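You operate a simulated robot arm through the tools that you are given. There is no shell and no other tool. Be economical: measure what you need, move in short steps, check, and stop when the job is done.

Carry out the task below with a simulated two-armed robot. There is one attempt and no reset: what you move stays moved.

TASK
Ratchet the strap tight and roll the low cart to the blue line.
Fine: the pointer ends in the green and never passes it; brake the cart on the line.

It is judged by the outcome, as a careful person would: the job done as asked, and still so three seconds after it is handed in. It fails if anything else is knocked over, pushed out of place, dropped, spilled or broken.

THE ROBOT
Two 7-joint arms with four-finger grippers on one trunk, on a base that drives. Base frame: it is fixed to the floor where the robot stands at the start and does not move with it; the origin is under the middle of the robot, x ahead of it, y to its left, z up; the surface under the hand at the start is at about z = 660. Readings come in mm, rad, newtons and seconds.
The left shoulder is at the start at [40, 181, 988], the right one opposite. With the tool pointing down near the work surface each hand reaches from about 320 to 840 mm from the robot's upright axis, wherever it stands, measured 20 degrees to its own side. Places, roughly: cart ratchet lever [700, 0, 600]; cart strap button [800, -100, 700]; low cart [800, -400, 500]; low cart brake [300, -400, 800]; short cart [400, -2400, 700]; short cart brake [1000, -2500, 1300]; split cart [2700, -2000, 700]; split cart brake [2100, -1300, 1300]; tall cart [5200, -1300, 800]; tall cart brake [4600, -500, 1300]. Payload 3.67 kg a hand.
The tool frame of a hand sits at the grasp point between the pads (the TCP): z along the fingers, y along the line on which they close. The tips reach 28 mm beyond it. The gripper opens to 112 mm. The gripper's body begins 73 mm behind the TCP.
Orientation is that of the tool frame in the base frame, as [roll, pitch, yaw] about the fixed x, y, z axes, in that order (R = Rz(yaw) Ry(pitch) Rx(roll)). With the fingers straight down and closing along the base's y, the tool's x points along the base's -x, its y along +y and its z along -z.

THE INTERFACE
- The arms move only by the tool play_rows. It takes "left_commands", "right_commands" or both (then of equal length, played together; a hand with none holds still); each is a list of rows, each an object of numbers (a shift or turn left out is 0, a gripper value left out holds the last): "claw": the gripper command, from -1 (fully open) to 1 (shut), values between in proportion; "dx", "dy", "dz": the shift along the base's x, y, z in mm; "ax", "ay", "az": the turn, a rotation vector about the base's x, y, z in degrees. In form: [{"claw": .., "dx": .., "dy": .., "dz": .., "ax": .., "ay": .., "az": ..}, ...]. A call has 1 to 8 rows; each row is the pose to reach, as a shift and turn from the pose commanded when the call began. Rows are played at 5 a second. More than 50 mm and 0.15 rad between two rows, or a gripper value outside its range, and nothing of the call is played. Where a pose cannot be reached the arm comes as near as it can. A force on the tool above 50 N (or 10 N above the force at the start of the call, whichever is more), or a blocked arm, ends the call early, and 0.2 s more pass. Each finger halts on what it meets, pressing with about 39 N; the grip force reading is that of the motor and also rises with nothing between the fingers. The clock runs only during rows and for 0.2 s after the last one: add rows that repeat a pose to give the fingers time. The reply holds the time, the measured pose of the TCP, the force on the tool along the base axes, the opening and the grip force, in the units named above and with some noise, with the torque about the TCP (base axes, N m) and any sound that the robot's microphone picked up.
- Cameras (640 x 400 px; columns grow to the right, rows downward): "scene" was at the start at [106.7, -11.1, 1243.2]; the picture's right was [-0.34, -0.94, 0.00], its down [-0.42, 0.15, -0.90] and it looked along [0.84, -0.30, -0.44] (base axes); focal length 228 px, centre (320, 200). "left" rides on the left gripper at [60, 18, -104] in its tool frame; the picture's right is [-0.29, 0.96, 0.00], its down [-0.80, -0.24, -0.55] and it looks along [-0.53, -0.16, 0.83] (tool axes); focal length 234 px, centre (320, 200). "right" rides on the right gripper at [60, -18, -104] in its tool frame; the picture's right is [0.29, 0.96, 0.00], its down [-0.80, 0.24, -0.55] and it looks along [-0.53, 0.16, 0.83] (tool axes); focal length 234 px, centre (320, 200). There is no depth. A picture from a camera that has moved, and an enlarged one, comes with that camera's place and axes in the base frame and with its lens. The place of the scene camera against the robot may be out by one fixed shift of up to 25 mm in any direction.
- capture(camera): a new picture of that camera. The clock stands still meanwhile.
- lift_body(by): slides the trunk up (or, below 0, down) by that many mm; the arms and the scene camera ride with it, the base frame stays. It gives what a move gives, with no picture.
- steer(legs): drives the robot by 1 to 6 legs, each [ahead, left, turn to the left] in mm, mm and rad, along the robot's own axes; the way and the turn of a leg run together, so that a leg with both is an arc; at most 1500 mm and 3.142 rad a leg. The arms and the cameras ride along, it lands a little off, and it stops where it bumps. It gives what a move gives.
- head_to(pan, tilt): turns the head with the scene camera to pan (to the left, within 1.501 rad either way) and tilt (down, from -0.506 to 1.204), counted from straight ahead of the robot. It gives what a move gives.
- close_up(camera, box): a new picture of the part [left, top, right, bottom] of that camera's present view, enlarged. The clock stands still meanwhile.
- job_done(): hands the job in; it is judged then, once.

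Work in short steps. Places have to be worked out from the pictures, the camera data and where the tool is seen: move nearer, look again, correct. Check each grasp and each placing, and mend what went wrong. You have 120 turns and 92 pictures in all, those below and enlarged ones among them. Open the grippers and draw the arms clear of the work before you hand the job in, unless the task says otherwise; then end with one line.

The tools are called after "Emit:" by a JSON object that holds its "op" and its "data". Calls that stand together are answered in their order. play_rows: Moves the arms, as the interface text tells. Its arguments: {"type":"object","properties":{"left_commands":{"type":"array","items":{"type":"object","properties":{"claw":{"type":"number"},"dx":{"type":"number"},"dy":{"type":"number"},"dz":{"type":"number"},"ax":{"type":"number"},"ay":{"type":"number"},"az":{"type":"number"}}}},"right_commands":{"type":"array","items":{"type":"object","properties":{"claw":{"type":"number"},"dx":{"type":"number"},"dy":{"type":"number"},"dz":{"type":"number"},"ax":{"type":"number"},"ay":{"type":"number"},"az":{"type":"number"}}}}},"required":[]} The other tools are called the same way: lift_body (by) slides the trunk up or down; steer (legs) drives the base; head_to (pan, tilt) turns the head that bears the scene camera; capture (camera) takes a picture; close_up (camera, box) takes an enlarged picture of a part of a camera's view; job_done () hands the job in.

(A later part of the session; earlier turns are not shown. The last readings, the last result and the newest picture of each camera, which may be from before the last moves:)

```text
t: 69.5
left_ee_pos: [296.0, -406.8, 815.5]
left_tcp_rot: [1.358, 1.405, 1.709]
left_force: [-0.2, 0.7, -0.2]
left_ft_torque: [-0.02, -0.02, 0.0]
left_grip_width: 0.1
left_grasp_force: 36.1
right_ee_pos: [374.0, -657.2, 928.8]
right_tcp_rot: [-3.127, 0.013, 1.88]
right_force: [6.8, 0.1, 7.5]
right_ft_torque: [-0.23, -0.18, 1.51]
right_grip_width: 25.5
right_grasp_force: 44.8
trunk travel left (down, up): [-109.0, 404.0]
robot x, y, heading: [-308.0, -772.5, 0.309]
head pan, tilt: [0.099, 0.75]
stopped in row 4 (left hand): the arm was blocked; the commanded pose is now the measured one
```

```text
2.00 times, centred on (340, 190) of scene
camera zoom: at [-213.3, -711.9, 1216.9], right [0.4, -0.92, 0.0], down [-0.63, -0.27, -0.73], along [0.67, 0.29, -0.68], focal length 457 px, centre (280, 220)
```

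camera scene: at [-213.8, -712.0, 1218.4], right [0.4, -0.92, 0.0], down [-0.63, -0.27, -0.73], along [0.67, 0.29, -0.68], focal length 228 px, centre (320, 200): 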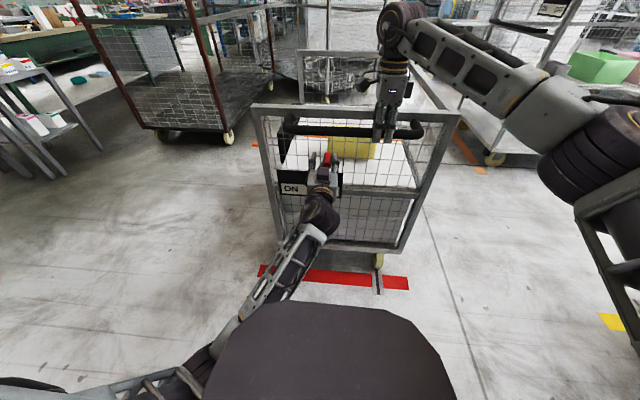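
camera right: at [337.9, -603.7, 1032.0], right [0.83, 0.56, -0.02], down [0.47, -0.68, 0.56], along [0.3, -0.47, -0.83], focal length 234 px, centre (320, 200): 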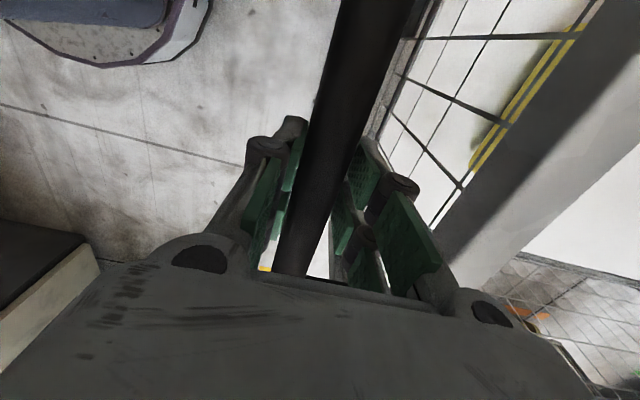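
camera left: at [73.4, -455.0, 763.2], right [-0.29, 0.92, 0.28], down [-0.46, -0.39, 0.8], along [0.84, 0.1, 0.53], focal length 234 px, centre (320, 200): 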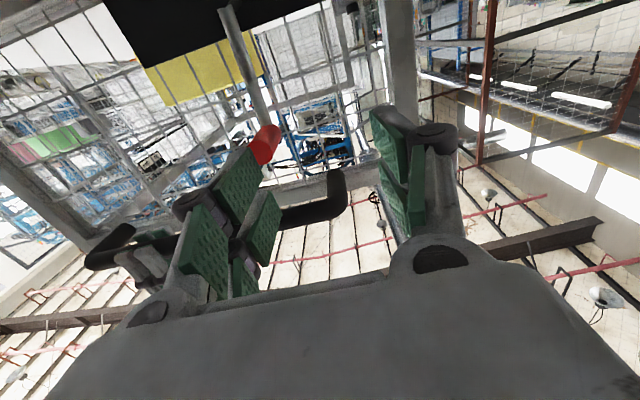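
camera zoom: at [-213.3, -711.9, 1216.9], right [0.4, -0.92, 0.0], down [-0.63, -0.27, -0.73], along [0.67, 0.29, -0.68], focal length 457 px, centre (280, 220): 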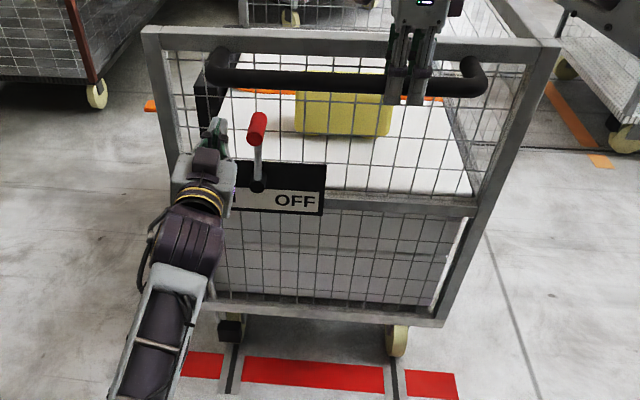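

The left arm is jammed by its own folded posture rather than by the lever. I'll release the handle, withdraw both hands, and shift the base to the right so that the left arm works straight ahead on the brake.

Emit:
{"op": "play_rows", "data": {"left_commands": [{"dx": -38, "dy": -6}, {"dx": -76, "dy": -12}, {"dx": -114, "dy": -18}, {"dx": -150, "dy": -24}, {"dx": -150, "dy": -24}, {"dx": -150, "dy": -24}, {"dx": -150, "dy": -24}], "right_commands": [{"claw": -0.07}, {"claw": -0.07}, {"claw": -0.07, "dz": 30}, {"dz": 60}, {"dz": 85}, {"dz": 85, "dx": -40, "dy": -14}, {"dz": 85, "dx": -85, "dy": -28}]}}

Emit:
{"op": "close_up", "data": {"camera": "scene", "box": [160, 50, 480, 400]}}

```text
t: 71.1
left_ee_pos: [145.7, -418.3, 816.9]
left_tcp_rot: [1.335, 1.392, 1.699]
left_force: [0.4, 0.3, 0.3]
left_ft_torque: [0.01, 0.03, 0.01]
left_grip_width: 0.0
left_grasp_force: 35.9
right_ee_pos: [290.0, -685.9, 1012.3]
right_tcp_rot: [-3.126, 0.015, 1.879]
right_force: [-0.9, 0.8, 0.2]
right_ft_torque: [-0.01, -0.03, 0.0]
right_grip_width: 59.9
right_grasp_force: 0.0
trunk travel left (down, up): [-109.0, 404.0]
robot x, y, heading: [-310.5, -772.3, 0.31]
head pan, tilt: [0.099, 0.75]
```

```text
1.14 times, centred on (320, 225) of scene
camera zoom: at [-213.8, -711.8, 1217.7], right [0.4, -0.92, 0.0], down [-0.63, -0.27, -0.73], along [0.67, 0.29, -0.68], focal length 261 px, centre (320, 171)
```

zoom: 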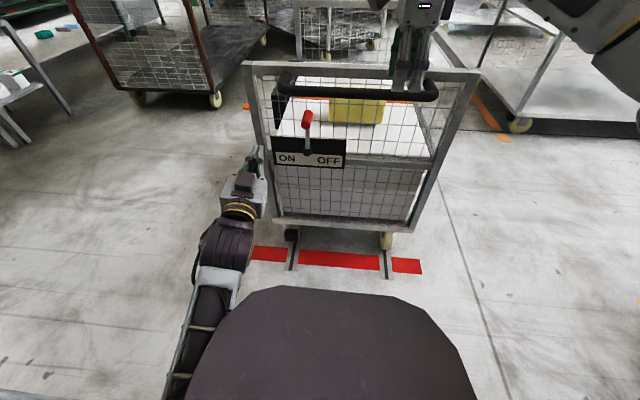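

Lever is upright, nothing disturbed. I shift the base 170 mm to the right.

Emit:
{"op": "steer", "data": {"legs": [[0, -170, 0]]}}

Emit:
{"op": "play_rows", "data": {"left_commands": [{"dx": -8, "dy": 30, "ax": -3, "ay": 0}, {"dx": -16, "dy": 60, "ax": -3}, {"dx": -24, "dy": 95}, {"dx": -34, "dy": 125}]}}

Emit:
{"op": "capture", "data": {"camera": "left"}}

```text
t: 72.6
left_ee_pos: [197.1, -580.7, 816.4]
left_tcp_rot: [1.362, 1.389, 1.725]
left_force: [0.3, 0.0, 0.2]
left_ft_torque: [0.0, 0.02, 0.03]
left_grip_width: 0.0
left_grasp_force: 35.7
right_ee_pos: [341.9, -848.7, 1013.6]
right_tcp_rot: [-3.126, 0.013, 1.877]
right_force: [-0.5, 0.8, 0.2]
right_ft_torque: [0.05, 0.01, -0.02]
right_grip_width: 59.9
right_grasp_force: 0.0
trunk travel left (down, up): [-109.0, 404.0]
robot x, y, heading: [-258.5, -933.9, 0.309]
head pan, tilt: [0.099, 0.75]
```

```text
t: 73.6
left_ee_pos: [162.2, -455.2, 814.0]
left_tcp_rot: [1.36, 1.392, 1.721]
left_force: [0.5, 0.3, 0.7]
left_ft_torque: [0.01, 0.02, 0.01]
left_grip_width: 0.0
left_grasp_force: 35.4
right_ee_pos: [342.9, -846.6, 1012.6]
right_tcp_rot: [-3.125, 0.017, 1.877]
right_force: [-0.2, 0.3, 0.7]
right_ft_torque: [-0.01, 0.02, -0.01]
right_grip_width: 59.9
right_grasp_force: 0.1
trunk travel left (down, up): [-109.0, 404.0]
robot x, y, heading: [-255.0, -927.8, 0.305]
head pan, tilt: [0.099, 0.75]
```

```text
32 pictures are left
camera left: at [56.1, -464.0, 755.5], right [-0.33, 0.83, 0.45], down [-0.41, -0.56, 0.72], along [0.85, 0.05, 0.53], focal length 234 px, centre (320, 200)
```

left: 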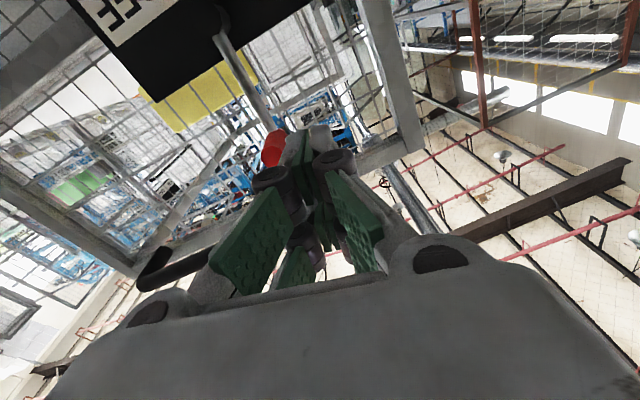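

The closed fingers are just left of the grip. I advance alongside it, then push to the right.

Emit:
{"op": "play_rows", "data": {"left_commands": [{"dx": 36, "dy": 13, "dz": 3}, {"dx": 72, "dy": 26, "dz": 6}, {"dx": 108, "dy": 38, "dz": 8}, {"dx": 132, "dy": 44, "dz": 8}]}}

Emit:
{"op": "play_rows", "data": {"left_commands": [{"dx": 5, "dy": -15}, {"dx": 9, "dy": -29}, {"dx": 14, "dy": -43, "dz": -3}, {"dx": 18, "dy": -57, "dz": -8}, {"dx": 23, "dy": -72, "dz": -15}, {"dx": 27, "dy": -84, "dz": -22}]}}

Emit:
{"op": "close_up", "data": {"camera": "scene", "box": [190, 90, 390, 290]}}

```text
t: 74.6
left_ee_pos: [294.6, -411.3, 823.5]
left_tcp_rot: [1.359, 1.389, 1.724]
left_force: [0.8, -0.6, 0.7]
left_ft_torque: [0.0, -0.06, 0.02]
left_grip_width: 0.0
left_grasp_force: 35.3
right_ee_pos: [342.8, -846.8, 1013.6]
right_tcp_rot: [-3.125, 0.013, 1.877]
right_force: [-0.5, 0.8, -0.5]
right_ft_torque: [-0.01, 0.0, 0.0]
right_grip_width: 59.8
right_grasp_force: 0.1
trunk travel left (down, up): [-109.0, 404.0]
robot x, y, heading: [-257.9, -932.5, 0.306]
head pan, tilt: [0.099, 0.75]
```

```text
t: 76.0
left_ee_pos: [318.4, -490.3, 805.3]
left_tcp_rot: [1.321, 1.389, 1.691]
left_force: [-0.6, 21.9, 14.4]
left_ft_torque: [-0.55, 0.05, -0.07]
left_grip_width: 0.1
left_grasp_force: 35.9
right_ee_pos: [339.8, -843.8, 1014.7]
right_tcp_rot: [-3.125, 0.018, 1.881]
right_force: [-0.6, -0.6, 0.0]
right_ft_torque: [0.0, 0.05, 0.01]
right_grip_width: 60.1
right_grasp_force: 0.0
trunk travel left (down, up): [-109.0, 404.0]
robot x, y, heading: [-257.2, -929.2, 0.31]
head pan, tilt: [0.099, 0.75]
```

```text
2.00 times, centred on (290, 190) of scene
camera zoom: at [-163.8, -869.4, 1217.7], right [0.4, -0.92, 0.0], down [-0.62, -0.27, -0.73], along [0.67, 0.29, -0.68], focal length 457 px, centre (380, 220)
```

zoom: 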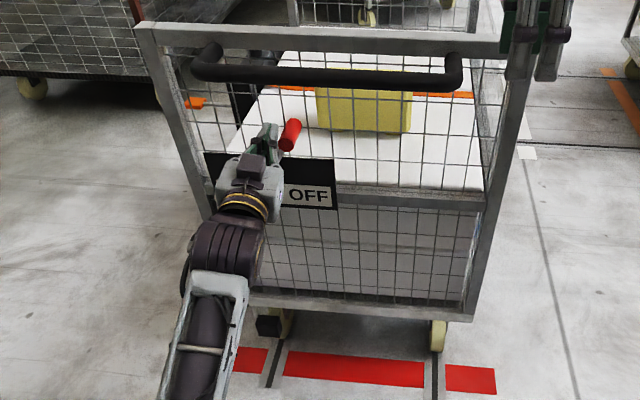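

The push met a firm stop (~26 N) with the lever about 37° right: OFF. I back the left hand off and away, and bring the right hand over the bar again.

Emit:
{"op": "play_rows", "data": {"left_commands": [{"dx": -6, "dy": 20}, {"dx": -44, "dy": 8}, {"dx": -82, "dy": -4}, {"dx": -120, "dy": -16}, {"dx": -155, "dy": -27}], "right_commands": [{"dx": -14, "dy": 44}, {"dx": -28, "dy": 88}, {"dx": -41, "dy": 131}, {"dx": 2, "dy": 145}, {"dx": 45, "dy": 158}]}}

Emit:
{"op": "capture", "data": {"camera": "right"}}

Emit:
{"op": "close_up", "data": {"camera": "scene", "box": [190, 90, 390, 290]}}

```text
t: 77.2
left_ee_pos: [165.7, -519.8, 800.8]
left_tcp_rot: [1.339, 1.397, 1.704]
left_force: [-0.1, 1.9, 0.7]
left_ft_torque: [-0.01, 0.01, -0.19]
left_grip_width: 0.0
left_grasp_force: 35.6
right_ee_pos: [371.0, -680.6, 1015.3]
right_tcp_rot: [-3.135, 0.033, 1.913]
right_force: [5.9, -1.8, 2.2]
right_ft_torque: [0.29, 0.56, -0.05]
right_grip_width: 60.0
right_grasp_force: 0.1
trunk travel left (down, up): [-109.0, 404.0]
robot x, y, heading: [-257.4, -932.8, 0.308]
head pan, tilt: [0.099, 0.75]
```

```text
30 pictures are left
camera right: at [331.6, -626.2, 1116.6], right [0.81, 0.59, -0.02], down [0.49, -0.65, 0.58], along [0.33, -0.47, -0.82], focal length 234 px, centre (320, 200)
```

right: 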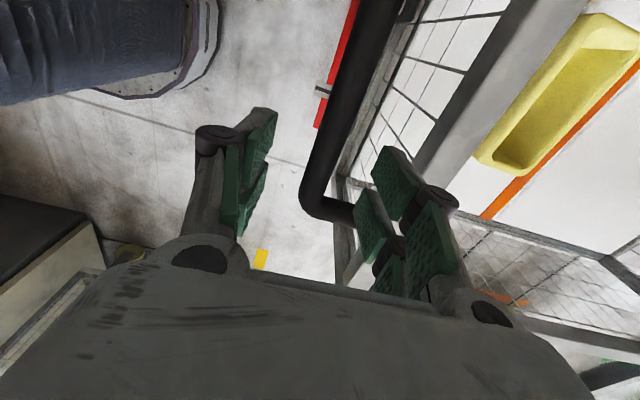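

```text
2.00 times, centred on (290, 190) of scene
camera zoom: at [-167.3, -866.8, 1217.7], right [0.4, -0.92, 0.01], down [-0.62, -0.27, -0.73], along [0.67, 0.29, -0.68], focal length 457 px, centre (380, 220)
```

zoom: 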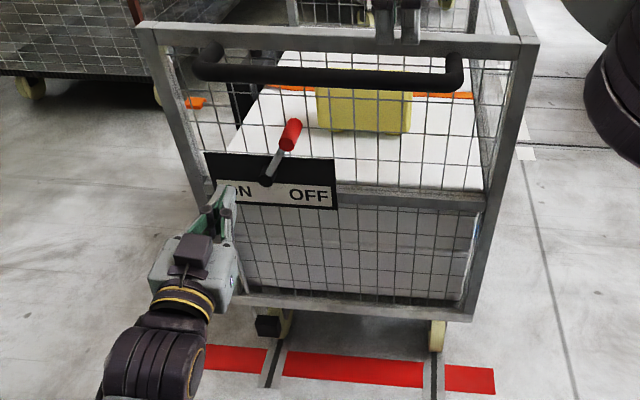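

Lever is at OFF. The bar is slightly ahead of my finger centre; I shift 8 mm forward, descend and grip it.

Emit:
{"op": "play_rows", "data": {"right_commands": [{"dx": 8, "dy": 3}, {"dx": 8, "dy": 3, "dz": -25}, {"dx": 8, "dy": 3, "dz": -50}, {"dx": 8, "dy": 3, "dz": -68}, {"dx": 8, "dy": 3, "dz": -85}, {"dx": 8, "dy": 3, "dz": -85}]}}

Emit:
{"op": "capture", "data": {"camera": "right"}}

```text
t: 78.6
left_ee_pos: [169.5, -523.7, 800.7]
left_tcp_rot: [1.357, 1.39, 1.724]
left_force: [0.3, 0.1, -0.6]
left_ft_torque: [-0.03, 0.02, -0.04]
left_grip_width: 0.0
left_grasp_force: 35.6
right_ee_pos: [397.1, -685.7, 925.5]
right_tcp_rot: [-3.125, 0.015, 1.876]
right_force: [-0.2, -0.6, 0.5]
right_ft_torque: [0.03, 0.02, 0.0]
right_grip_width: 59.9
right_grasp_force: 0.1
right hand out of reach, approached as far as the arm can: row 1
trunk travel left (down, up): [-109.0, 404.0]
robot x, y, heading: [-258.4, -930.2, 0.303]
head pan, tilt: [0.099, 0.75]
```

```text
28 pictures are left
camera right: at [360.6, -632.4, 1030.2], right [0.83, 0.56, -0.02], down [0.47, -0.68, 0.56], along [0.3, -0.47, -0.83], focal length 234 px, centre (320, 200)
```

right: 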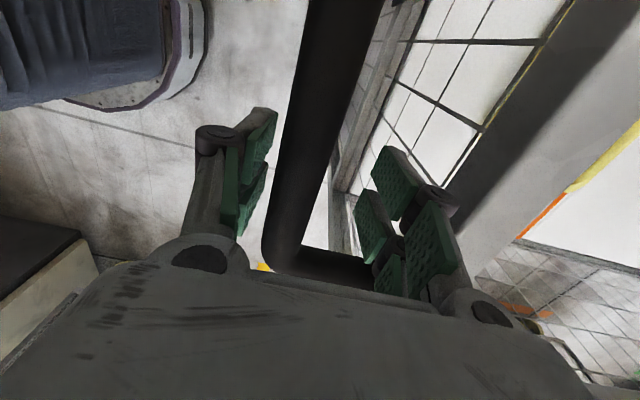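

The bar is between the fingers but near its bend; I shift 15 mm inward, 8 mm back, and close.

Emit:
{"op": "play_rows", "data": {"right_commands": [{"dx": -12, "dy": 12}, {"dx": -12, "dy": 12, "claw": 0.5}, {"dx": -12, "dy": 12, "claw": 0.6}, {"dx": -12, "dy": 12, "claw": 0.75}, {"dx": -12, "dy": 12, "claw": 0.75}]}}

```text
t: 79.8
left_ee_pos: [169.3, -524.3, 800.6]
left_tcp_rot: [1.358, 1.388, 1.723]
left_force: [0.2, 0.7, -0.2]
left_ft_torque: [-0.01, -0.04, 0.02]
left_grip_width: 0.1
left_grasp_force: 36.0
right_ee_pos: [382.9, -675.0, 926.9]
right_tcp_rot: [-3.124, 0.018, 1.88]
right_force: [-6.8, -3.4, -3.5]
right_ft_torque: [-0.53, -0.23, 1.68]
right_grip_width: 25.4
right_grasp_force: 45.0
trunk travel left (down, up): [-109.0, 404.0]
robot x, y, heading: [-257.4, -930.7, 0.31]
head pan, tilt: [0.099, 0.75]
```

Firm grip. I drive forward 100 mm as a test and watch the hand's forces.

Emit:
{"op": "steer", "data": {"legs": [[100, 0, 0]]}}

Emit:
{"op": "capture", "data": {"camera": "scene"}}

```text
t: 80.6
left_ee_pos: [180.7, -519.9, 802.2]
left_tcp_rot: [1.354, 1.39, 1.713]
left_force: [-0.5, 0.5, 0.0]
left_ft_torque: [-0.01, 0.0, -0.03]
left_grip_width: 0.1
left_grasp_force: 36.0
right_ee_pos: [388.6, -672.1, 925.2]
right_tcp_rot: [-3.104, 0.021, 1.884]
right_force: [-4.3, -6.1, 15.0]
right_ft_torque: [-0.22, 0.34, 0.82]
right_grip_width: 24.8
right_grasp_force: 45.2
trunk travel left (down, up): [-109.0, 404.0]
robot x, y, heading: [-244.1, -926.9, 0.305]
head pan, tilt: [0.099, 0.75]
stopped in leg 1: the force on the tool passed its limit at 62 N (the readings are from after the stop); the commanded pose is now the measured one
```

```text
27 pictures are left
camera scene: at [-151.6, -869.9, 1217.6], right [0.39, -0.92, 0.0], down [-0.63, -0.27, -0.73], along [0.67, 0.29, -0.68], focal length 228 px, centre (320, 200)
```

scene: 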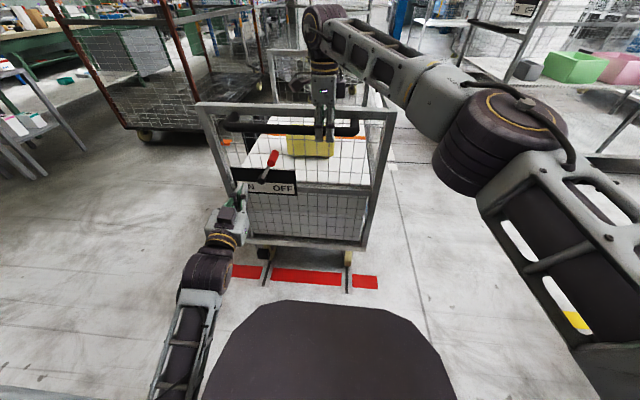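

The drive stopped at 62 N after 13 mm, perhaps the cart's inertia against the base's quick start. I try a gentle arm push to see whether the cart rolls.

Emit:
{"op": "play_rows", "data": {"right_commands": [{"dx": 1, "dy": 0.3}, {"dx": 3, "dy": 1}, {"dx": 6, "dy": 2}, {"dx": 9.5, "dy": 3}, {"dx": 14, "dy": 4.5}, {"dx": 19, "dy": 6}, {"dx": 24, "dy": 7.5}, {"dx": 28, "dy": 9}]}}

```text
t: 82.4
left_ee_pos: [179.7, -517.5, 802.5]
left_tcp_rot: [1.337, 1.391, 1.703]
left_force: [0.0, 0.3, -0.7]
left_ft_torque: [0.01, 0.02, -0.03]
left_grip_width: 0.0
left_grasp_force: 35.5
right_ee_pos: [405.6, -668.1, 923.8]
right_tcp_rot: [-3.109, 0.019, 1.888]
right_force: [-13.6, 14.9, 33.4]
right_ft_torque: [0.2, 0.16, -0.23]
right_grip_width: 24.9
right_grasp_force: 45.1
right hand out of reach, approached as far as the arm can: row 6, 7, 8
trunk travel left (down, up): [-109.0, 404.0]
robot x, y, heading: [-243.0, -926.4, 0.306]
head pan, tilt: [0.099, 0.75]
```

The cart rolls with little force; the right arm is just at its reach limit here. I open the right gripper and lift the trunk to clear the bar, so the robot can move closer.

Emit:
{"op": "play_rows", "data": {"right_commands": [{"claw": -0.07}, {"claw": -0.07}, {"claw": -0.07}], "left_commands": [{"dx": -32, "dy": -10}, {"dx": -64, "dy": -20}, {"dx": -95, "dy": -30}]}}

Emit:
{"op": "lift_body", "data": {"by": 85}}

```text
t: 83.2
left_ee_pos: [110.1, -542.4, 771.3]
left_tcp_rot: [1.349, 1.389, 1.708]
left_force: [0.6, -0.4, 0.2]
left_ft_torque: [-0.02, 0.02, 0.03]
left_grip_width: 0.2
left_grasp_force: 35.3
left hand out of reach, approached as far as the arm can: row 2, 3
right_ee_pos: [409.8, -670.3, 920.3]
right_tcp_rot: [-3.105, 0.023, 1.883]
right_force: [-0.5, 0.6, 0.1]
right_ft_torque: [0.02, -0.05, 0.0]
right_grip_width: 59.9
right_grasp_force: 0.1
trunk travel left (down, up): [-109.0, 404.0]
robot x, y, heading: [-249.6, -928.1, 0.298]
head pan, tilt: [0.099, 0.75]
```

```text
t: 84.4
left_ee_pos: [110.6, -542.3, 855.1]
left_tcp_rot: [1.355, 1.391, 1.717]
left_force: [-0.2, 0.1, -0.8]
left_ft_torque: [0.04, -0.01, 0.0]
left_grip_width: 0.0
left_grasp_force: 35.8
right_ee_pos: [410.7, -671.1, 1004.8]
right_tcp_rot: [-3.103, 0.02, 1.882]
right_force: [-0.1, -0.3, -0.1]
right_ft_torque: [-0.01, -0.01, -0.02]
right_grip_width: 59.8
right_grasp_force: 0.0
trunk travel left (down, up): [-194.0, 319.0]
robot x, y, heading: [-246.8, -928.5, 0.31]
head pan, tilt: [0.099, 0.75]
```

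I draw the right hand back 150 mm and drive the base forward 150 mm so it comes back over the bar with a bent arm.

Emit:
{"op": "play_rows", "data": {"right_commands": [{"dx": -36, "dy": -11}, {"dx": -72, "dy": -22}, {"dx": -108, "dy": -34}, {"dx": -143, "dy": -45}]}}

Emit:
{"op": "steer", "data": {"legs": [[150, 0, 0]]}}

Emit:
{"op": "capture", "data": {"camera": "right"}}

```text
t: 85.4
left_ee_pos: [108.0, -541.7, 856.3]
left_tcp_rot: [1.346, 1.391, 1.708]
left_force: [-0.5, 0.3, 0.3]
left_ft_torque: [-0.03, 0.04, 0.02]
left_grip_width: 0.0
left_grasp_force: 35.3
right_ee_pos: [263.6, -715.8, 1007.2]
right_tcp_rot: [-3.107, 0.022, 1.88]
right_force: [-0.8, 0.0, 1.1]
right_ft_torque: [-0.01, -0.06, 0.02]
right_grip_width: 60.0
right_grasp_force: 0.0
trunk travel left (down, up): [-194.0, 319.0]
robot x, y, heading: [-245.8, -927.9, 0.3]
head pan, tilt: [0.099, 0.75]
```

```text
t: 86.8
left_ee_pos: [255.3, -498.5, 854.0]
left_tcp_rot: [1.364, 1.393, 1.719]
left_force: [0.0, 0.5, -0.1]
left_ft_torque: [0.01, 0.02, 0.02]
left_grip_width: 0.1
left_grasp_force: 35.7
right_ee_pos: [410.5, -673.0, 1005.8]
right_tcp_rot: [-3.104, 0.021, 1.876]
right_force: [0.6, 0.1, -0.4]
right_ft_torque: [-0.02, 0.07, -0.02]
right_grip_width: 60.1
right_grasp_force: 0.0
trunk travel left (down, up): [-194.0, 319.0]
robot x, y, heading: [-104.6, -882.6, 0.304]
head pan, tilt: [0.099, 0.75]
```

```text
26 pictures are left
camera right: at [376.6, -616.6, 1109.1], right [0.83, 0.56, -0.04], down [0.49, -0.67, 0.56], along [0.29, -0.48, -0.83], focal length 234 px, centre (320, 200)
```

right: 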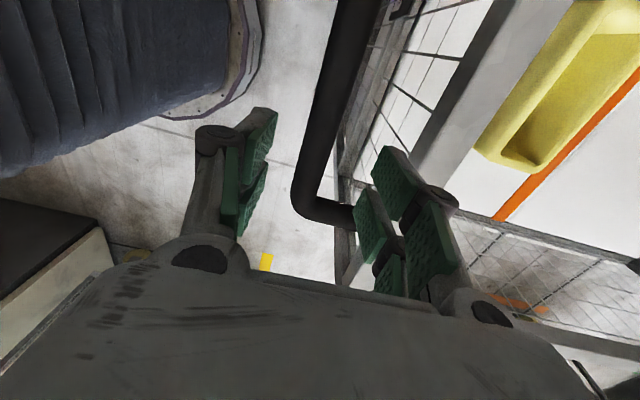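

Aligned as before. I lower the trunk 85 mm and grip the bar.

Emit:
{"op": "lift_body", "data": {"by": -82}}

Emit:
{"op": "play_rows", "data": {"right_commands": [{"dx": -4, "dy": 10, "claw": 0.3}, {"dx": -4, "dy": 10, "claw": 0.6}, {"dx": -4, "dy": 10, "claw": 0.75}, {"dx": -4, "dy": 10, "claw": 0.75}]}}

Emit:
{"op": "play_rows", "data": {"right_commands": [{"dx": 1, "dy": 0.3}, {"dx": 4, "dy": 1.3}, {"dx": 9, "dy": 3}, {"dx": 17, "dy": 5.4}, {"dx": 26, "dy": 8}, {"dx": 35, "dy": 11}, {"dx": 42, "dy": 13}, {"dx": 46, "dy": 14.5}]}}

```text
t: 88.0
left_ee_pos: [254.1, -499.1, 774.1]
left_tcp_rot: [1.353, 1.388, 1.711]
left_force: [0.2, -0.5, -0.3]
left_ft_torque: [-0.03, 0.03, -0.02]
left_grip_width: 0.0
left_grasp_force: 36.2
right_ee_pos: [410.1, -672.5, 923.6]
right_tcp_rot: [-3.103, 0.02, 1.876]
right_force: [-0.6, -0.6, -0.3]
right_ft_torque: [-0.07, 0.02, -0.01]
right_grip_width: 59.8
right_grasp_force: 0.1
trunk travel left (down, up): [-112.0, 401.0]
robot x, y, heading: [-104.4, -879.9, 0.306]
head pan, tilt: [0.099, 0.75]
```

```text
t: 89.0
left_ee_pos: [254.5, -498.5, 772.9]
left_tcp_rot: [1.352, 1.389, 1.708]
left_force: [-0.1, 0.1, 0.1]
left_ft_torque: [0.0, -0.02, 0.0]
left_grip_width: 0.3
left_grasp_force: 35.2
right_ee_pos: [404.3, -661.9, 923.5]
right_tcp_rot: [-3.103, 0.021, 1.879]
right_force: [-5.4, 0.0, -1.4]
right_ft_torque: [0.42, 0.26, 1.61]
right_grip_width: 24.8
right_grasp_force: 44.7
trunk travel left (down, up): [-112.0, 401.0]
robot x, y, heading: [-103.4, -882.1, 0.3]
head pan, tilt: [0.099, 0.75]
```

```text
t: 90.8
left_ee_pos: [253.9, -497.5, 772.5]
left_tcp_rot: [1.356, 1.391, 1.713]
left_force: [0.7, -0.1, -0.1]
left_ft_torque: [0.02, 0.01, -0.02]
left_grip_width: 0.2
left_grasp_force: 36.1
right_ee_pos: [450.8, -646.9, 922.8]
right_tcp_rot: [-3.105, 0.025, 1.879]
right_force: [-10.6, 18.6, -10.7]
right_ft_torque: [-0.29, 0.02, 1.43]
right_grip_width: 24.9
right_grasp_force: 44.9
trunk travel left (down, up): [-112.0, 401.0]
robot x, y, heading: [-102.4, -881.8, 0.292]
head pan, tilt: [0.099, 0.75]
```

The cart rolls freely (≈48 mm with ~10–20 N). I try a short base drive with the more compliant, bent arm.

Emit:
{"op": "steer", "data": {"legs": [[60, 0, 0]]}}

```text
t: 91.6
left_ee_pos: [264.7, -496.5, 774.5]
left_tcp_rot: [1.348, 1.393, 1.701]
left_force: [0.2, 0.3, 0.4]
left_ft_torque: [0.0, 0.03, -0.01]
left_grip_width: 0.0
left_grasp_force: 35.4
right_ee_pos: [455.0, -646.0, 922.6]
right_tcp_rot: [-3.09, 0.026, 1.889]
right_force: [-7.9, -4.1, 10.2]
right_ft_torque: [-0.45, 0.34, -0.12]
right_grip_width: 24.6
right_grasp_force: 45.3
trunk travel left (down, up): [-112.0, 401.0]
robot x, y, heading: [-90.9, -879.8, 0.299]
head pan, tilt: [0.099, 0.75]
stopped in leg 1: the force on the tool passed its limit at 59 N (the readings are from after the stop); the commanded pose is now the measured one
```

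Base drives jerk too much; arm strokes work well, so I'll push in arm strokes and walk the base between them. I continue this stroke by 45 mm while stowing the left hand up and to the left.

Emit:
{"op": "play_rows", "data": {"right_commands": [{"dx": 1, "dy": 0.4}, {"dx": 4, "dy": 1.4}, {"dx": 10, "dy": 3.4}, {"dx": 18, "dy": 6}, {"dx": 26, "dy": 8.7}, {"dx": 34, "dy": 11.4}, {"dx": 40, "dy": 13.4}, {"dx": 43, "dy": 14.4}], "left_commands": [{"dx": -6, "dy": 20, "dz": 15, "ax": -2.4, "ay": 7.6}, {"dx": -12, "dy": 40, "dz": 35, "ax": -4.8, "ay": 15.2}, {"dx": -18, "dy": 60, "dz": 60, "ax": -7.2, "ay": 22.8}, {"dx": -24, "dy": 80, "dz": 85, "ax": -9.6, "ay": 30.4}, {"dx": -30, "dy": 100, "dz": 110, "ax": -12, "ay": 38}, {"dx": -36, "dy": 120, "dz": 135, "ax": -14.4, "ay": 45.6}, {"dx": -42, "dy": 140, "dz": 160, "ax": -16.8, "ay": 53.2}, {"dx": -48, "dy": 160, "dz": 185, "ax": -19.2, "ay": 60.8}]}}

Emit:
{"op": "play_rows", "data": {"left_commands": [{"dx": -8, "dy": 20, "dz": 25, "ax": -2.4, "ay": 7.6}, {"dx": -16, "dy": 40, "dz": 50, "ax": -4.8, "ay": 15.2}, {"dx": -24, "dy": 60, "dz": 70, "ax": -6.5, "ay": 20}], "right_commands": [{"claw": -0.07}, {"claw": -0.07}, {"claw": -0.07}]}}

```text
t: 93.4
left_ee_pos: [215.6, -335.3, 960.6]
left_tcp_rot: [3.0, 0.482, -3.036]
left_force: [0.5, -0.8, 0.8]
left_ft_torque: [0.02, -0.03, 0.0]
left_grip_width: 0.0
left_grasp_force: 35.6
left hand out of reach, approached as far as the arm can: row 1, 2, 3, 4, 5
right_ee_pos: [496.9, -631.0, 922.8]
right_tcp_rot: [-3.096, 0.026, 1.886]
right_force: [2.6, 3.0, 19.9]
right_ft_torque: [-0.57, 0.05, 0.63]
right_grip_width: 24.7
right_grasp_force: 45.2
trunk travel left (down, up): [-112.0, 401.0]
robot x, y, heading: [-90.8, -878.8, 0.302]
head pan, tilt: [0.099, 0.75]
```

```text
t: 94.4
left_ee_pos: [198.0, -278.8, 945.4]
left_tcp_rot: [-3.058, 0.012, -3.011]
left_force: [-0.5, -0.7, 0.0]
left_ft_torque: [-0.01, -0.01, -0.01]
left_grip_width: 0.4
left_grasp_force: 35.9
right_ee_pos: [497.5, -632.5, 920.7]
right_tcp_rot: [-3.091, 0.027, 1.888]
right_force: [0.2, -0.1, 0.2]
right_ft_torque: [0.01, -0.04, 0.0]
right_grip_width: 59.8
right_grasp_force: 0.1
trunk travel left (down, up): [-112.0, 401.0]
robot x, y, heading: [-87.8, -880.3, 0.299]
head pan, tilt: [0.099, 0.75]
stopped in row 3 (left hand): the arm was blocked; the commanded pose is now the measured one
```

Cart has moved ≈122 mm. I lift the trunk to clear, then draw the right hand back and the left further aside before walking the base forward.

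Emit:
{"op": "lift_body", "data": {"by": 85}}

Emit:
{"op": "play_rows", "data": {"right_commands": [{"dx": -36, "dy": -12}, {"dx": -74, "dy": -24}, {"dx": -112, "dy": -36}, {"dx": -150, "dy": -48}, {"dx": -188, "dy": -60}, {"dx": -220, "dy": -70}], "left_commands": [{"dx": -8, "dy": 25, "dz": 10}, {"dx": -16, "dy": 50, "dz": 20}, {"dx": -24, "dy": 75, "dz": 30}, {"dx": -32, "dy": 100, "dz": 40}, {"dx": -40, "dy": 125, "dz": 50}, {"dx": -45, "dy": 140, "dz": 60}]}}

```text
t: 95.6
left_ee_pos: [199.1, -278.4, 1030.5]
left_tcp_rot: [-3.058, 0.011, -3.012]
left_force: [0.0, -0.2, -0.1]
left_ft_torque: [0.01, 0.03, 0.01]
left_grip_width: 0.0
left_grasp_force: 35.4
right_ee_pos: [498.9, -629.7, 1005.4]
right_tcp_rot: [-3.089, 0.029, 1.887]
right_force: [-0.1, 0.0, 0.8]
right_ft_torque: [0.02, 0.01, 0.0]
right_grip_width: 59.9
right_grasp_force: 0.1
trunk travel left (down, up): [-197.0, 316.0]
robot x, y, heading: [-93.3, -878.0, 0.297]
head pan, tilt: [0.099, 0.75]
```

```text
t: 97.2
left_ee_pos: [133.9, -143.0, 958.7]
left_tcp_rot: [-2.999, -0.313, -3.022]
left_force: [-0.5, -0.3, 1.2]
left_ft_torque: [-0.02, -0.02, -0.03]
left_grip_width: 0.3
left_grasp_force: 35.4
right_ee_pos: [279.9, -704.2, 1008.9]
right_tcp_rot: [-3.089, 0.027, 1.886]
right_force: [-0.3, -0.7, 0.1]
right_ft_torque: [-0.01, 0.04, -0.03]
right_grip_width: 60.1
right_grasp_force: 0.0
trunk travel left (down, up): [-197.0, 316.0]
robot x, y, heading: [-91.1, -880.2, 0.295]
head pan, tilt: [0.099, 0.75]
stopped in row 6 (left hand): the arm was blocked; the commanded pose is now the measured one
```

Both hands clear. I walk the base forward 225 mm with a tiny heading correction, then lower and grip.

Emit:
{"op": "steer", "data": {"legs": [[225, 0, 0.01]]}}

Emit:
{"op": "capture", "data": {"camera": "right"}}

```text
t: 98.9
left_ee_pos: [339.3, -72.0, 957.4]
left_tcp_rot: [-2.998, -0.313, -3.009]
left_force: [0.5, 0.7, 0.0]
left_ft_torque: [-0.02, -0.01, 0.01]
left_grip_width: 0.0
left_grasp_force: 35.6
right_ee_pos: [490.8, -633.4, 1007.1]
right_tcp_rot: [-3.085, 0.028, 1.898]
right_force: [0.3, 0.1, -0.2]
right_ft_torque: [-0.05, 0.03, -0.02]
right_grip_width: 59.7
right_grasp_force: 0.1
trunk travel left (down, up): [-197.0, 316.0]
robot x, y, heading: [119.8, -812.0, 0.311]
head pan, tilt: [0.099, 0.75]
```

```text
25 pictures are left
camera right: at [457.2, -577.2, 1110.1], right [0.81, 0.58, -0.06], down [0.51, -0.65, 0.56], along [0.29, -0.49, -0.82], focal length 234 px, centre (320, 200)
```

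right: 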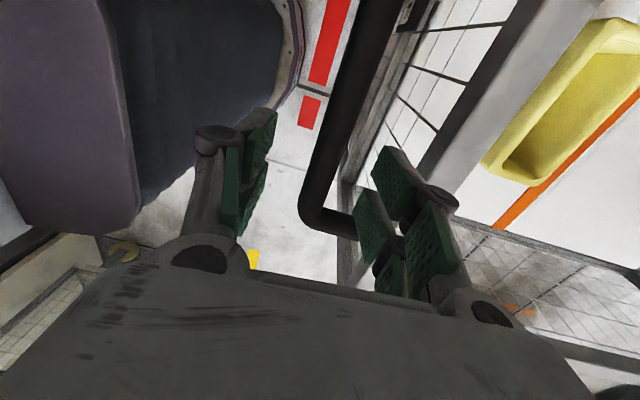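

Well aligned (bar ~6 mm ahead). Lower, shift, grip, and push in smooth strokes.

Emit:
{"op": "lift_body", "data": {"by": -85}}

Emit:
{"op": "play_rows", "data": {"right_commands": [{"dx": 6, "dy": 2, "claw": 0.3}, {"dx": 6, "dy": 2, "claw": 0.6}, {"dx": 6, "dy": 2, "claw": 0.75}, {"dx": 6, "dy": 2, "claw": 0.75}]}}

Emit:
{"op": "play_rows", "data": {"right_commands": [{"dx": 2, "dy": 0.6}, {"dx": 8, "dy": 2.6}, {"dx": 18, "dy": 5.8}, {"dx": 31, "dy": 10}, {"dx": 45, "dy": 14.4}, {"dx": 58, "dy": 18.6}, {"dx": 68, "dy": 21.8}, {"dx": 74, "dy": 23.7}]}}

```text
t: 100.1
left_ee_pos: [337.6, -74.4, 871.9]
left_tcp_rot: [-2.998, -0.31, -3.009]
left_force: [-0.7, -0.2, 0.4]
left_ft_torque: [0.03, 0.0, 0.02]
left_grip_width: 0.0
left_grasp_force: 35.3
right_ee_pos: [489.5, -634.8, 921.7]
right_tcp_rot: [-3.09, 0.029, 1.897]
right_force: [-0.6, -0.6, -0.6]
right_ft_torque: [0.01, 0.01, -0.02]
right_grip_width: 60.1
right_grasp_force: 0.1
trunk travel left (down, up): [-112.0, 401.0]
robot x, y, heading: [118.0, -813.8, 0.309]
head pan, tilt: [0.099, 0.75]
```

```text
t: 101.1
left_ee_pos: [339.2, -73.1, 871.6]
left_tcp_rot: [-2.998, -0.313, -3.011]
left_force: [0.2, -0.6, 0.3]
left_ft_torque: [-0.01, -0.02, 0.0]
left_grip_width: 0.0
left_grasp_force: 35.6
right_ee_pos: [495.8, -631.1, 920.2]
right_tcp_rot: [-3.089, 0.027, 1.893]
right_force: [6.7, 5.7, 0.9]
right_ft_torque: [0.31, -0.17, -1.56]
right_grip_width: 24.6
right_grasp_force: 44.5
trunk travel left (down, up): [-112.0, 401.0]
robot x, y, heading: [116.8, -808.0, 0.31]
head pan, tilt: [0.099, 0.75]
```

```text
t: 102.9
left_ee_pos: [339.4, -73.4, 870.5]
left_tcp_rot: [-2.996, -0.312, -3.009]
left_force: [0.8, -0.3, 0.0]
left_ft_torque: [0.0, -0.02, 0.03]
left_grip_width: 0.0
left_grasp_force: 35.7
right_ee_pos: [572.2, -606.6, 920.9]
right_tcp_rot: [-3.088, 0.028, 1.898]
right_force: [-4.6, 3.9, -23.6]
right_ft_torque: [-0.88, -0.26, -1.43]
right_grip_width: 25.0
right_grasp_force: 44.6
trunk travel left (down, up): [-112.0, 401.0]
robot x, y, heading: [115.8, -812.9, 0.31]
head pan, tilt: [0.099, 0.75]
```

Smooth: displacement ≈201 mm. Two more strokes.

Emit:
{"op": "play_rows", "data": {"right_commands": [{"dx": 2, "dy": 0.6}, {"dx": 8, "dy": 2.6}, {"dx": 18, "dy": 5.8}, {"dx": 31, "dy": 10}, {"dx": 45, "dy": 14.4}, {"dx": 58, "dy": 18.6}, {"dx": 68, "dy": 21.8}, {"dx": 74, "dy": 23.7}]}}

Emit:
{"op": "play_rows", "data": {"right_commands": [{"dx": 2, "dy": 0.6}, {"dx": 7, "dy": 2.3}, {"dx": 15, "dy": 4.8}, {"dx": 24, "dy": 7.7}, {"dx": 34, "dy": 10.9}, {"dx": 43, "dy": 13.8}, {"dx": 49, "dy": 15.7}, {"dx": 52, "dy": 16.7}]}}

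Emit:
{"op": "play_rows", "data": {"right_commands": [{"claw": -0.07}, {"claw": -0.07}, {"claw": -0.07}]}}

Emit:
{"op": "lift_body", "data": {"by": 85}}

```text
t: 104.7
left_ee_pos: [339.5, -71.3, 870.7]
left_tcp_rot: [-3.0, -0.312, -3.012]
left_force: [-0.6, 0.2, 0.0]
left_ft_torque: [-0.02, -0.01, -0.05]
left_grip_width: 0.0
left_grasp_force: 35.7
right_ee_pos: [645.9, -582.6, 922.0]
right_tcp_rot: [-3.09, 0.029, 1.895]
right_force: [-3.8, 2.4, -19.5]
right_ft_torque: [-0.92, -0.21, -1.4]
right_grip_width: 24.6
right_grasp_force: 44.9
trunk travel left (down, up): [-112.0, 401.0]
robot x, y, heading: [119.5, -812.5, 0.311]
head pan, tilt: [0.099, 0.75]
```

```text
t: 106.5
left_ee_pos: [337.8, -72.4, 871.6]
left_tcp_rot: [-2.999, -0.31, -3.011]
left_force: [-0.2, -0.6, 0.2]
left_ft_torque: [0.01, -0.02, -0.01]
left_grip_width: 0.3
left_grasp_force: 35.4
right_ee_pos: [698.3, -566.0, 921.6]
right_tcp_rot: [-3.089, 0.028, 1.897]
right_force: [-5.9, 2.9, -4.4]
right_ft_torque: [-0.24, 0.1, -1.53]
right_grip_width: 24.8
right_grasp_force: 44.7
trunk travel left (down, up): [-112.0, 401.0]
robot x, y, heading: [119.6, -811.8, 0.313]
head pan, tilt: [0.099, 0.75]
```

```text
t: 107.3
left_ee_pos: [339.4, -73.1, 872.2]
left_tcp_rot: [-3.0, -0.31, -3.01]
left_force: [0.1, 0.0, 0.2]
left_ft_torque: [0.01, 0.02, -0.01]
left_grip_width: 0.0
left_grasp_force: 35.7
right_ee_pos: [696.3, -566.8, 921.2]
right_tcp_rot: [-3.09, 0.028, 1.897]
right_force: [0.4, -0.4, -0.5]
right_ft_torque: [0.02, 0.0, 0.02]
right_grip_width: 59.7
right_grasp_force: 0.1
trunk travel left (down, up): [-112.0, 401.0]
robot x, y, heading: [120.8, -812.6, 0.313]
head pan, tilt: [0.099, 0.75]
```

```text
t: 108.5
left_ee_pos: [339.6, -73.2, 958.1]
left_tcp_rot: [-2.999, -0.309, -3.008]
left_force: [0.2, -0.5, 0.8]
left_ft_torque: [0.01, 0.01, -0.05]
left_grip_width: 0.0
left_grasp_force: 35.4
right_ee_pos: [698.2, -565.8, 1005.2]
right_tcp_rot: [-3.087, 0.028, 1.896]
right_force: [0.2, -0.9, -0.7]
right_ft_torque: [-0.02, -0.01, 0.01]
right_grip_width: 60.2
right_grasp_force: 0.1
trunk travel left (down, up): [-197.0, 316.0]
robot x, y, heading: [121.2, -808.6, 0.315]
head pan, tilt: [0.099, 0.75]
```

Displacement ≈335 mm, ~295 to go. I check the way ahead of the cart while drawing the right hand back for another walk forward.

Emit:
{"op": "play_rows", "data": {"right_commands": [{"dx": -36, "dy": -12}, {"dx": -74, "dy": -24}, {"dx": -112, "dy": -36}, {"dx": -150, "dy": -48}, {"dx": -188, "dy": -60}, {"dx": -214, "dy": -69}]}}

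Emit:
{"op": "head_to", "data": {"pan": 0.15, "tilt": 0.5}}

Emit:
{"op": "capture", "data": {"camera": "scene"}}

```text
t: 109.9
left_ee_pos: [338.6, -73.0, 957.9]
left_tcp_rot: [-3.0, -0.311, -3.01]
left_force: [-0.7, 0.2, -0.5]
left_ft_torque: [-0.02, -0.01, 0.01]
left_grip_width: 0.2
left_grasp_force: 35.6
right_ee_pos: [484.7, -635.8, 1006.5]
right_tcp_rot: [-3.089, 0.028, 1.895]
right_force: [0.1, 0.1, 0.4]
right_ft_torque: [0.02, 0.01, 0.01]
right_grip_width: 59.9
right_grasp_force: 0.0
trunk travel left (down, up): [-197.0, 316.0]
robot x, y, heading: [121.9, -812.7, 0.315]
head pan, tilt: [0.099, 0.75]
```

```text
t: 110.7
left_ee_pos: [339.2, -72.8, 958.9]
left_tcp_rot: [-2.999, -0.31, -3.009]
left_force: [-0.3, -0.4, -0.2]
left_ft_torque: [0.0, -0.01, -0.01]
left_grip_width: 0.0
left_grasp_force: 35.4
right_ee_pos: [484.2, -635.5, 1006.9]
right_tcp_rot: [-3.091, 0.027, 1.897]
right_force: [0.0, 0.1, 0.6]
right_ft_torque: [0.0, 0.01, -0.01]
right_grip_width: 59.9
right_grasp_force: 0.1
trunk travel left (down, up): [-197.0, 316.0]
robot x, y, heading: [117.8, -813.5, 0.313]
head pan, tilt: [0.15, 0.499]
```

```text
24 pictures are left
camera scene: at [221.1, -745.1, 1328.4], right [0.45, -0.9, 0.0], down [-0.43, -0.21, -0.88], along [0.79, 0.39, -0.48], focal length 228 px, centre (320, 200)
```

scene: 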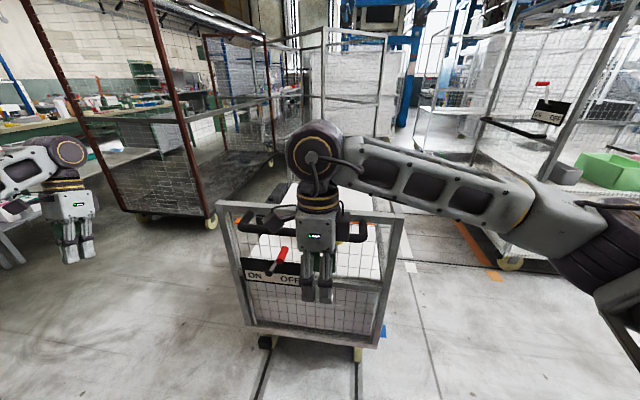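

The way ahead looks clear and blue shows on the right side. I walk forward 222 mm.

Emit:
{"op": "steer", "data": {"legs": [[222, 0, -0.004]]}}

Emit:
{"op": "capture", "data": {"camera": "right"}}

```text
t: 112.4
left_ee_pos: [554.9, -3.5, 957.6]
left_tcp_rot: [-3.0, -0.312, -3.009]
left_force: [-0.2, 0.6, -0.1]
left_ft_torque: [-0.02, 0.03, 0.02]
left_grip_width: 0.1
left_grasp_force: 35.7
right_ee_pos: [700.0, -564.6, 1006.4]
right_tcp_rot: [-3.089, 0.029, 1.896]
right_force: [-0.2, 0.1, 0.4]
right_ft_torque: [-0.02, 0.05, -0.03]
right_grip_width: 59.8
right_grasp_force: 0.0
trunk travel left (down, up): [-197.0, 316.0]
robot x, y, heading: [335.7, -741.8, 0.316]
head pan, tilt: [0.15, 0.499]
```

```text
23 pictures are left
camera right: at [667.3, -508.5, 1109.1], right [0.81, 0.58, -0.06], down [0.51, -0.65, 0.56], along [0.29, -0.49, -0.82], focal length 234 px, centre (320, 200)
```

right: 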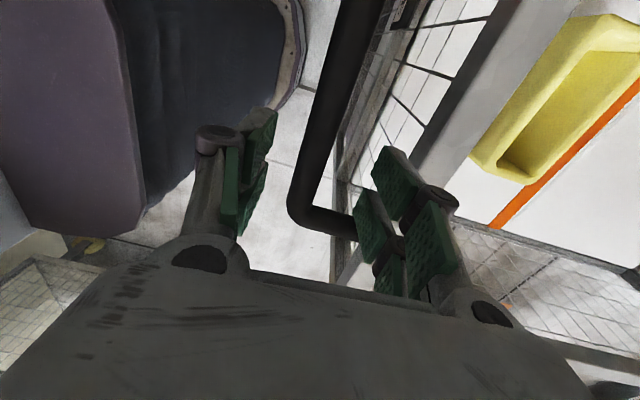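

Aligned. Lower, grip, and push two strokes.

Emit:
{"op": "lift_body", "data": {"by": -85}}

Emit:
{"op": "play_rows", "data": {"right_commands": [{"claw": 0.3}, {"claw": 0.6}, {"claw": 0.75}, {"claw": 0.75}]}}

Emit:
{"op": "play_rows", "data": {"right_commands": [{"dx": 2, "dy": 0.6}, {"dx": 8, "dy": 2.6}, {"dx": 18, "dy": 5.8}, {"dx": 31, "dy": 10}, {"dx": 45, "dy": 14.4}, {"dx": 58, "dy": 18.6}, {"dx": 68, "dy": 21.8}, {"dx": 74, "dy": 23.7}]}}

Emit:
{"op": "play_rows", "data": {"right_commands": [{"dx": 2, "dy": 0.6}, {"dx": 8, "dy": 2.6}, {"dx": 18, "dy": 5.8}, {"dx": 31, "dy": 10}, {"dx": 45, "dy": 14.4}, {"dx": 58, "dy": 18.6}, {"dx": 68, "dy": 21.8}, {"dx": 74, "dy": 23.7}]}}

```text
t: 113.7
left_ee_pos: [554.8, -3.5, 872.2]
left_tcp_rot: [-2.998, -0.311, -3.007]
left_force: [0.1, 0.2, 0.4]
left_ft_torque: [-0.01, -0.01, 0.0]
left_grip_width: 0.3
left_grasp_force: 36.1
right_ee_pos: [700.3, -565.1, 921.5]
right_tcp_rot: [-3.089, 0.029, 1.896]
right_force: [0.1, 0.2, 0.7]
right_ft_torque: [-0.03, 0.0, -0.02]
right_grip_width: 59.9
right_grasp_force: 0.0
trunk travel left (down, up): [-112.0, 401.0]
robot x, y, heading: [339.6, -741.6, 0.31]
head pan, tilt: [0.15, 0.499]
```

```text
t: 114.7
left_ee_pos: [553.8, -4.2, 873.3]
left_tcp_rot: [-2.998, -0.31, -3.01]
left_force: [0.1, -0.4, 0.3]
left_ft_torque: [0.0, -0.01, 0.06]
left_grip_width: 0.0
left_grasp_force: 35.6
right_ee_pos: [700.1, -565.2, 920.8]
right_tcp_rot: [-3.089, 0.027, 1.895]
right_force: [-5.8, -1.6, -0.7]
right_ft_torque: [-0.69, -0.12, -1.39]
right_grip_width: 24.4
right_grasp_force: 45.1
trunk travel left (down, up): [-112.0, 401.0]
robot x, y, heading: [336.8, -745.5, 0.31]
head pan, tilt: [0.15, 0.499]
```

```text
t: 116.5
left_ee_pos: [553.3, -3.6, 873.2]
left_tcp_rot: [-2.998, -0.312, -3.007]
left_force: [0.7, -0.8, 0.0]
left_ft_torque: [0.03, -0.01, 0.03]
left_grip_width: 0.0
left_grasp_force: 35.6
right_ee_pos: [772.4, -540.6, 920.0]
right_tcp_rot: [-3.089, 0.027, 1.896]
right_force: [-3.8, -1.6, 5.5]
right_ft_torque: [0.54, 0.24, -1.43]
right_grip_width: 24.8
right_grasp_force: 44.7
trunk travel left (down, up): [-112.0, 401.0]
robot x, y, heading: [336.3, -741.8, 0.309]
head pan, tilt: [0.15, 0.499]
```

```text
t: 118.2
left_ee_pos: [555.3, -3.8, 871.5]
left_tcp_rot: [-2.999, -0.31, -3.01]
left_force: [-0.8, 0.5, 1.0]
left_ft_torque: [-0.02, -0.01, 0.0]
left_grip_width: 0.1
left_grasp_force: 36.1
right_ee_pos: [847.6, -516.3, 920.7]
right_tcp_rot: [-3.089, 0.03, 1.895]
right_force: [-2.8, -1.2, -0.8]
right_ft_torque: [-1.07, -0.1, -1.38]
right_grip_width: 24.7
right_grasp_force: 44.9
trunk travel left (down, up): [-112.0, 401.0]
robot x, y, heading: [338.9, -741.3, 0.311]
head pan, tilt: [0.15, 0.499]
```

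Displacement ≈490 mm. I look with the left camera at the cart's rear left wheel, shoe and the blue line.

Emit:
{"op": "capture", "data": {"camera": "left"}}

Emit:
{"op": "head_to", "data": {"pan": 0.1, "tilt": 0.9}}

Emit:
{"op": "capture", "data": {"camera": "scene"}}

```text
22 pictures are left
camera left: at [524.1, 25.7, 986.9], right [0.11, 0.97, -0.22], down [0.95, -0.03, 0.31], along [0.29, -0.24, -0.93], focal length 234 px, centre (320, 200)
```

left: 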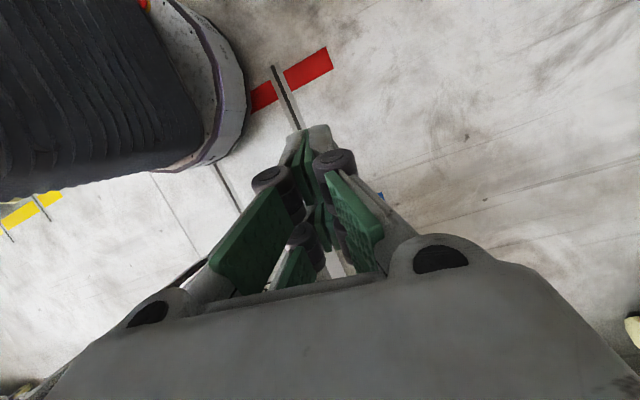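

```text
t: 119.1
left_ee_pos: [555.9, -2.7, 872.5]
left_tcp_rot: [-2.999, -0.31, -3.009]
left_force: [0.5, 0.3, 0.6]
left_ft_torque: [0.01, 0.0, -0.04]
left_grip_width: 0.0
left_grasp_force: 35.3
right_ee_pos: [847.4, -516.0, 921.5]
right_tcp_rot: [-3.089, 0.026, 1.895]
right_force: [2.2, 0.6, 1.4]
right_ft_torque: [-0.43, -0.18, -1.47]
right_grip_width: 24.7
right_grasp_force: 45.1
trunk travel left (down, up): [-112.0, 401.0]
robot x, y, heading: [338.0, -741.7, 0.308]
head pan, tilt: [0.099, 0.901]
```

```text
21 pictures are left
camera scene: at [425.7, -685.6, 1208.7], right [0.4, -0.92, 0.0], down [-0.72, -0.31, -0.62], along [0.57, 0.25, -0.78], focal length 228 px, centre (320, 200)
```

scene: 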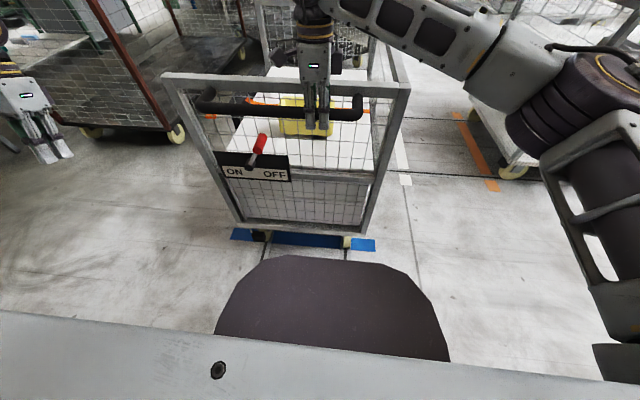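

From several views, red lies at s≈239 and blue at s≈848, so the travel needed is ≈609 mm, and at start the cart's rear lower frame edge stood right over red. I enlarge the rear edge and blue line to measure what remains.

Emit:
{"op": "close_up", "data": {"camera": "scene", "box": [220, 190, 390, 290]}}

```text
3.76 times, centred on (305, 240) of scene
camera zoom: at [425.7, -685.6, 1208.7], right [0.4, -0.92, 0.0], down [-0.72, -0.31, -0.62], along [0.57, 0.25, -0.78], focal length 860 px, centre (376, 49)
```

zoom: 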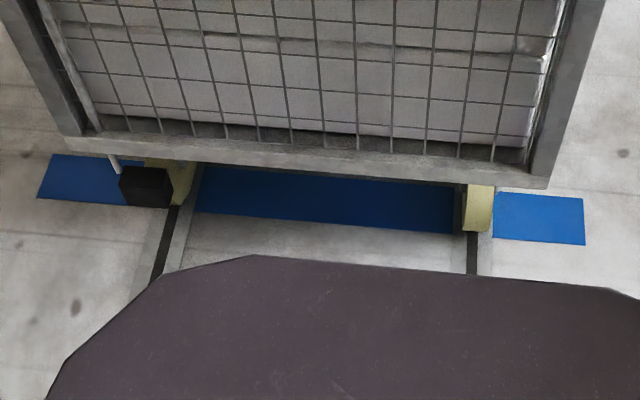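

About 115 mm remain (two methods agree: 114 and 119). The arm would run out of reach, so I walk the base 110 mm closer first.

Emit:
{"op": "play_rows", "data": {"right_commands": [{"claw": -0.07}, {"claw": -0.07}, {"claw": -0.07}]}}

Emit:
{"op": "lift_body", "data": {"by": 85}}

Emit:
{"op": "play_rows", "data": {"right_commands": [{"dx": -35, "dy": -11}, {"dx": -70, "dy": -22}, {"dx": -105, "dy": -34}]}}

Emit:
{"op": "steer", "data": {"legs": [[110, 0, 0]]}}

Emit:
{"op": "lift_body", "data": {"by": -85}}

```text
t: 119.9
left_ee_pos: [555.1, -2.5, 872.6]
left_tcp_rot: [-3.001, -0.311, -3.008]
left_force: [0.4, 0.0, -0.3]
left_ft_torque: [0.0, 0.0, -0.01]
left_grip_width: 0.0
left_grasp_force: 35.2
right_ee_pos: [848.2, -516.8, 920.3]
right_tcp_rot: [-3.09, 0.03, 1.897]
right_force: [-0.2, -0.1, -0.3]
right_ft_torque: [-0.01, 0.02, -0.01]
right_grip_width: 60.0
right_grasp_force: 0.0
trunk travel left (down, up): [-112.0, 401.0]
robot x, y, heading: [337.9, -745.6, 0.315]
head pan, tilt: [0.099, 0.901]
```

```text
t: 121.1
left_ee_pos: [554.0, -2.6, 957.7]
left_tcp_rot: [-2.997, -0.311, -3.009]
left_force: [-0.2, -0.5, 0.4]
left_ft_torque: [0.0, 0.0, -0.02]
left_grip_width: 0.1
left_grasp_force: 35.2
right_ee_pos: [847.1, -516.1, 1005.9]
right_tcp_rot: [-3.086, 0.027, 1.898]
right_force: [0.2, -0.5, -0.1]
right_ft_torque: [-0.03, -0.02, -0.01]
right_grip_width: 60.0
right_grasp_force: 0.1
trunk travel left (down, up): [-197.0, 316.0]
robot x, y, heading: [338.5, -739.3, 0.314]
head pan, tilt: [0.099, 0.901]
```

```text
t: 121.9
left_ee_pos: [554.0, -4.2, 958.0]
left_tcp_rot: [-2.998, -0.311, -3.01]
left_force: [0.8, 0.1, -0.4]
left_ft_torque: [-0.01, -0.02, 0.02]
left_grip_width: 0.0
left_grasp_force: 35.8
right_ee_pos: [739.7, -550.1, 1007.2]
right_tcp_rot: [-3.089, 0.026, 1.895]
right_force: [-0.1, 0.3, 0.1]
right_ft_torque: [0.02, -0.03, -0.02]
right_grip_width: 59.8
right_grasp_force: 0.1
trunk travel left (down, up): [-197.0, 316.0]
robot x, y, heading: [335.1, -743.6, 0.311]
head pan, tilt: [0.099, 0.901]
```

```text
t: 123.1
left_ee_pos: [662.1, 28.3, 958.2]
left_tcp_rot: [-2.998, -0.311, -3.015]
left_force: [0.3, -0.4, -0.6]
left_ft_torque: [-0.06, 0.03, 0.02]
left_grip_width: 0.0
left_grasp_force: 35.7
right_ee_pos: [846.1, -518.4, 1004.9]
right_tcp_rot: [-3.088, 0.028, 1.895]
right_force: [0.9, 0.7, -0.3]
right_ft_torque: [0.0, 0.01, -0.03]
right_grip_width: 59.7
right_grasp_force: 0.1
trunk travel left (down, up): [-197.0, 316.0]
robot x, y, heading: [438.7, -711.4, 0.311]
head pan, tilt: [0.099, 0.901]
```

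```text
t: 124.3
left_ee_pos: [660.5, 28.8, 872.7]
left_tcp_rot: [-2.998, -0.31, -3.015]
left_force: [0.2, -0.4, 0.6]
left_ft_torque: [0.05, -0.02, -0.02]
left_grip_width: 0.0
left_grasp_force: 35.6
right_ee_pos: [844.9, -518.8, 921.7]
right_tcp_rot: [-3.089, 0.029, 1.892]
right_force: [-0.4, 0.1, 0.8]
right_ft_torque: [0.04, 0.0, 0.0]
right_grip_width: 60.1
right_grasp_force: 0.1
trunk travel left (down, up): [-112.0, 401.0]
robot x, y, heading: [441.0, -709.7, 0.306]
head pan, tilt: [0.099, 0.901]
```

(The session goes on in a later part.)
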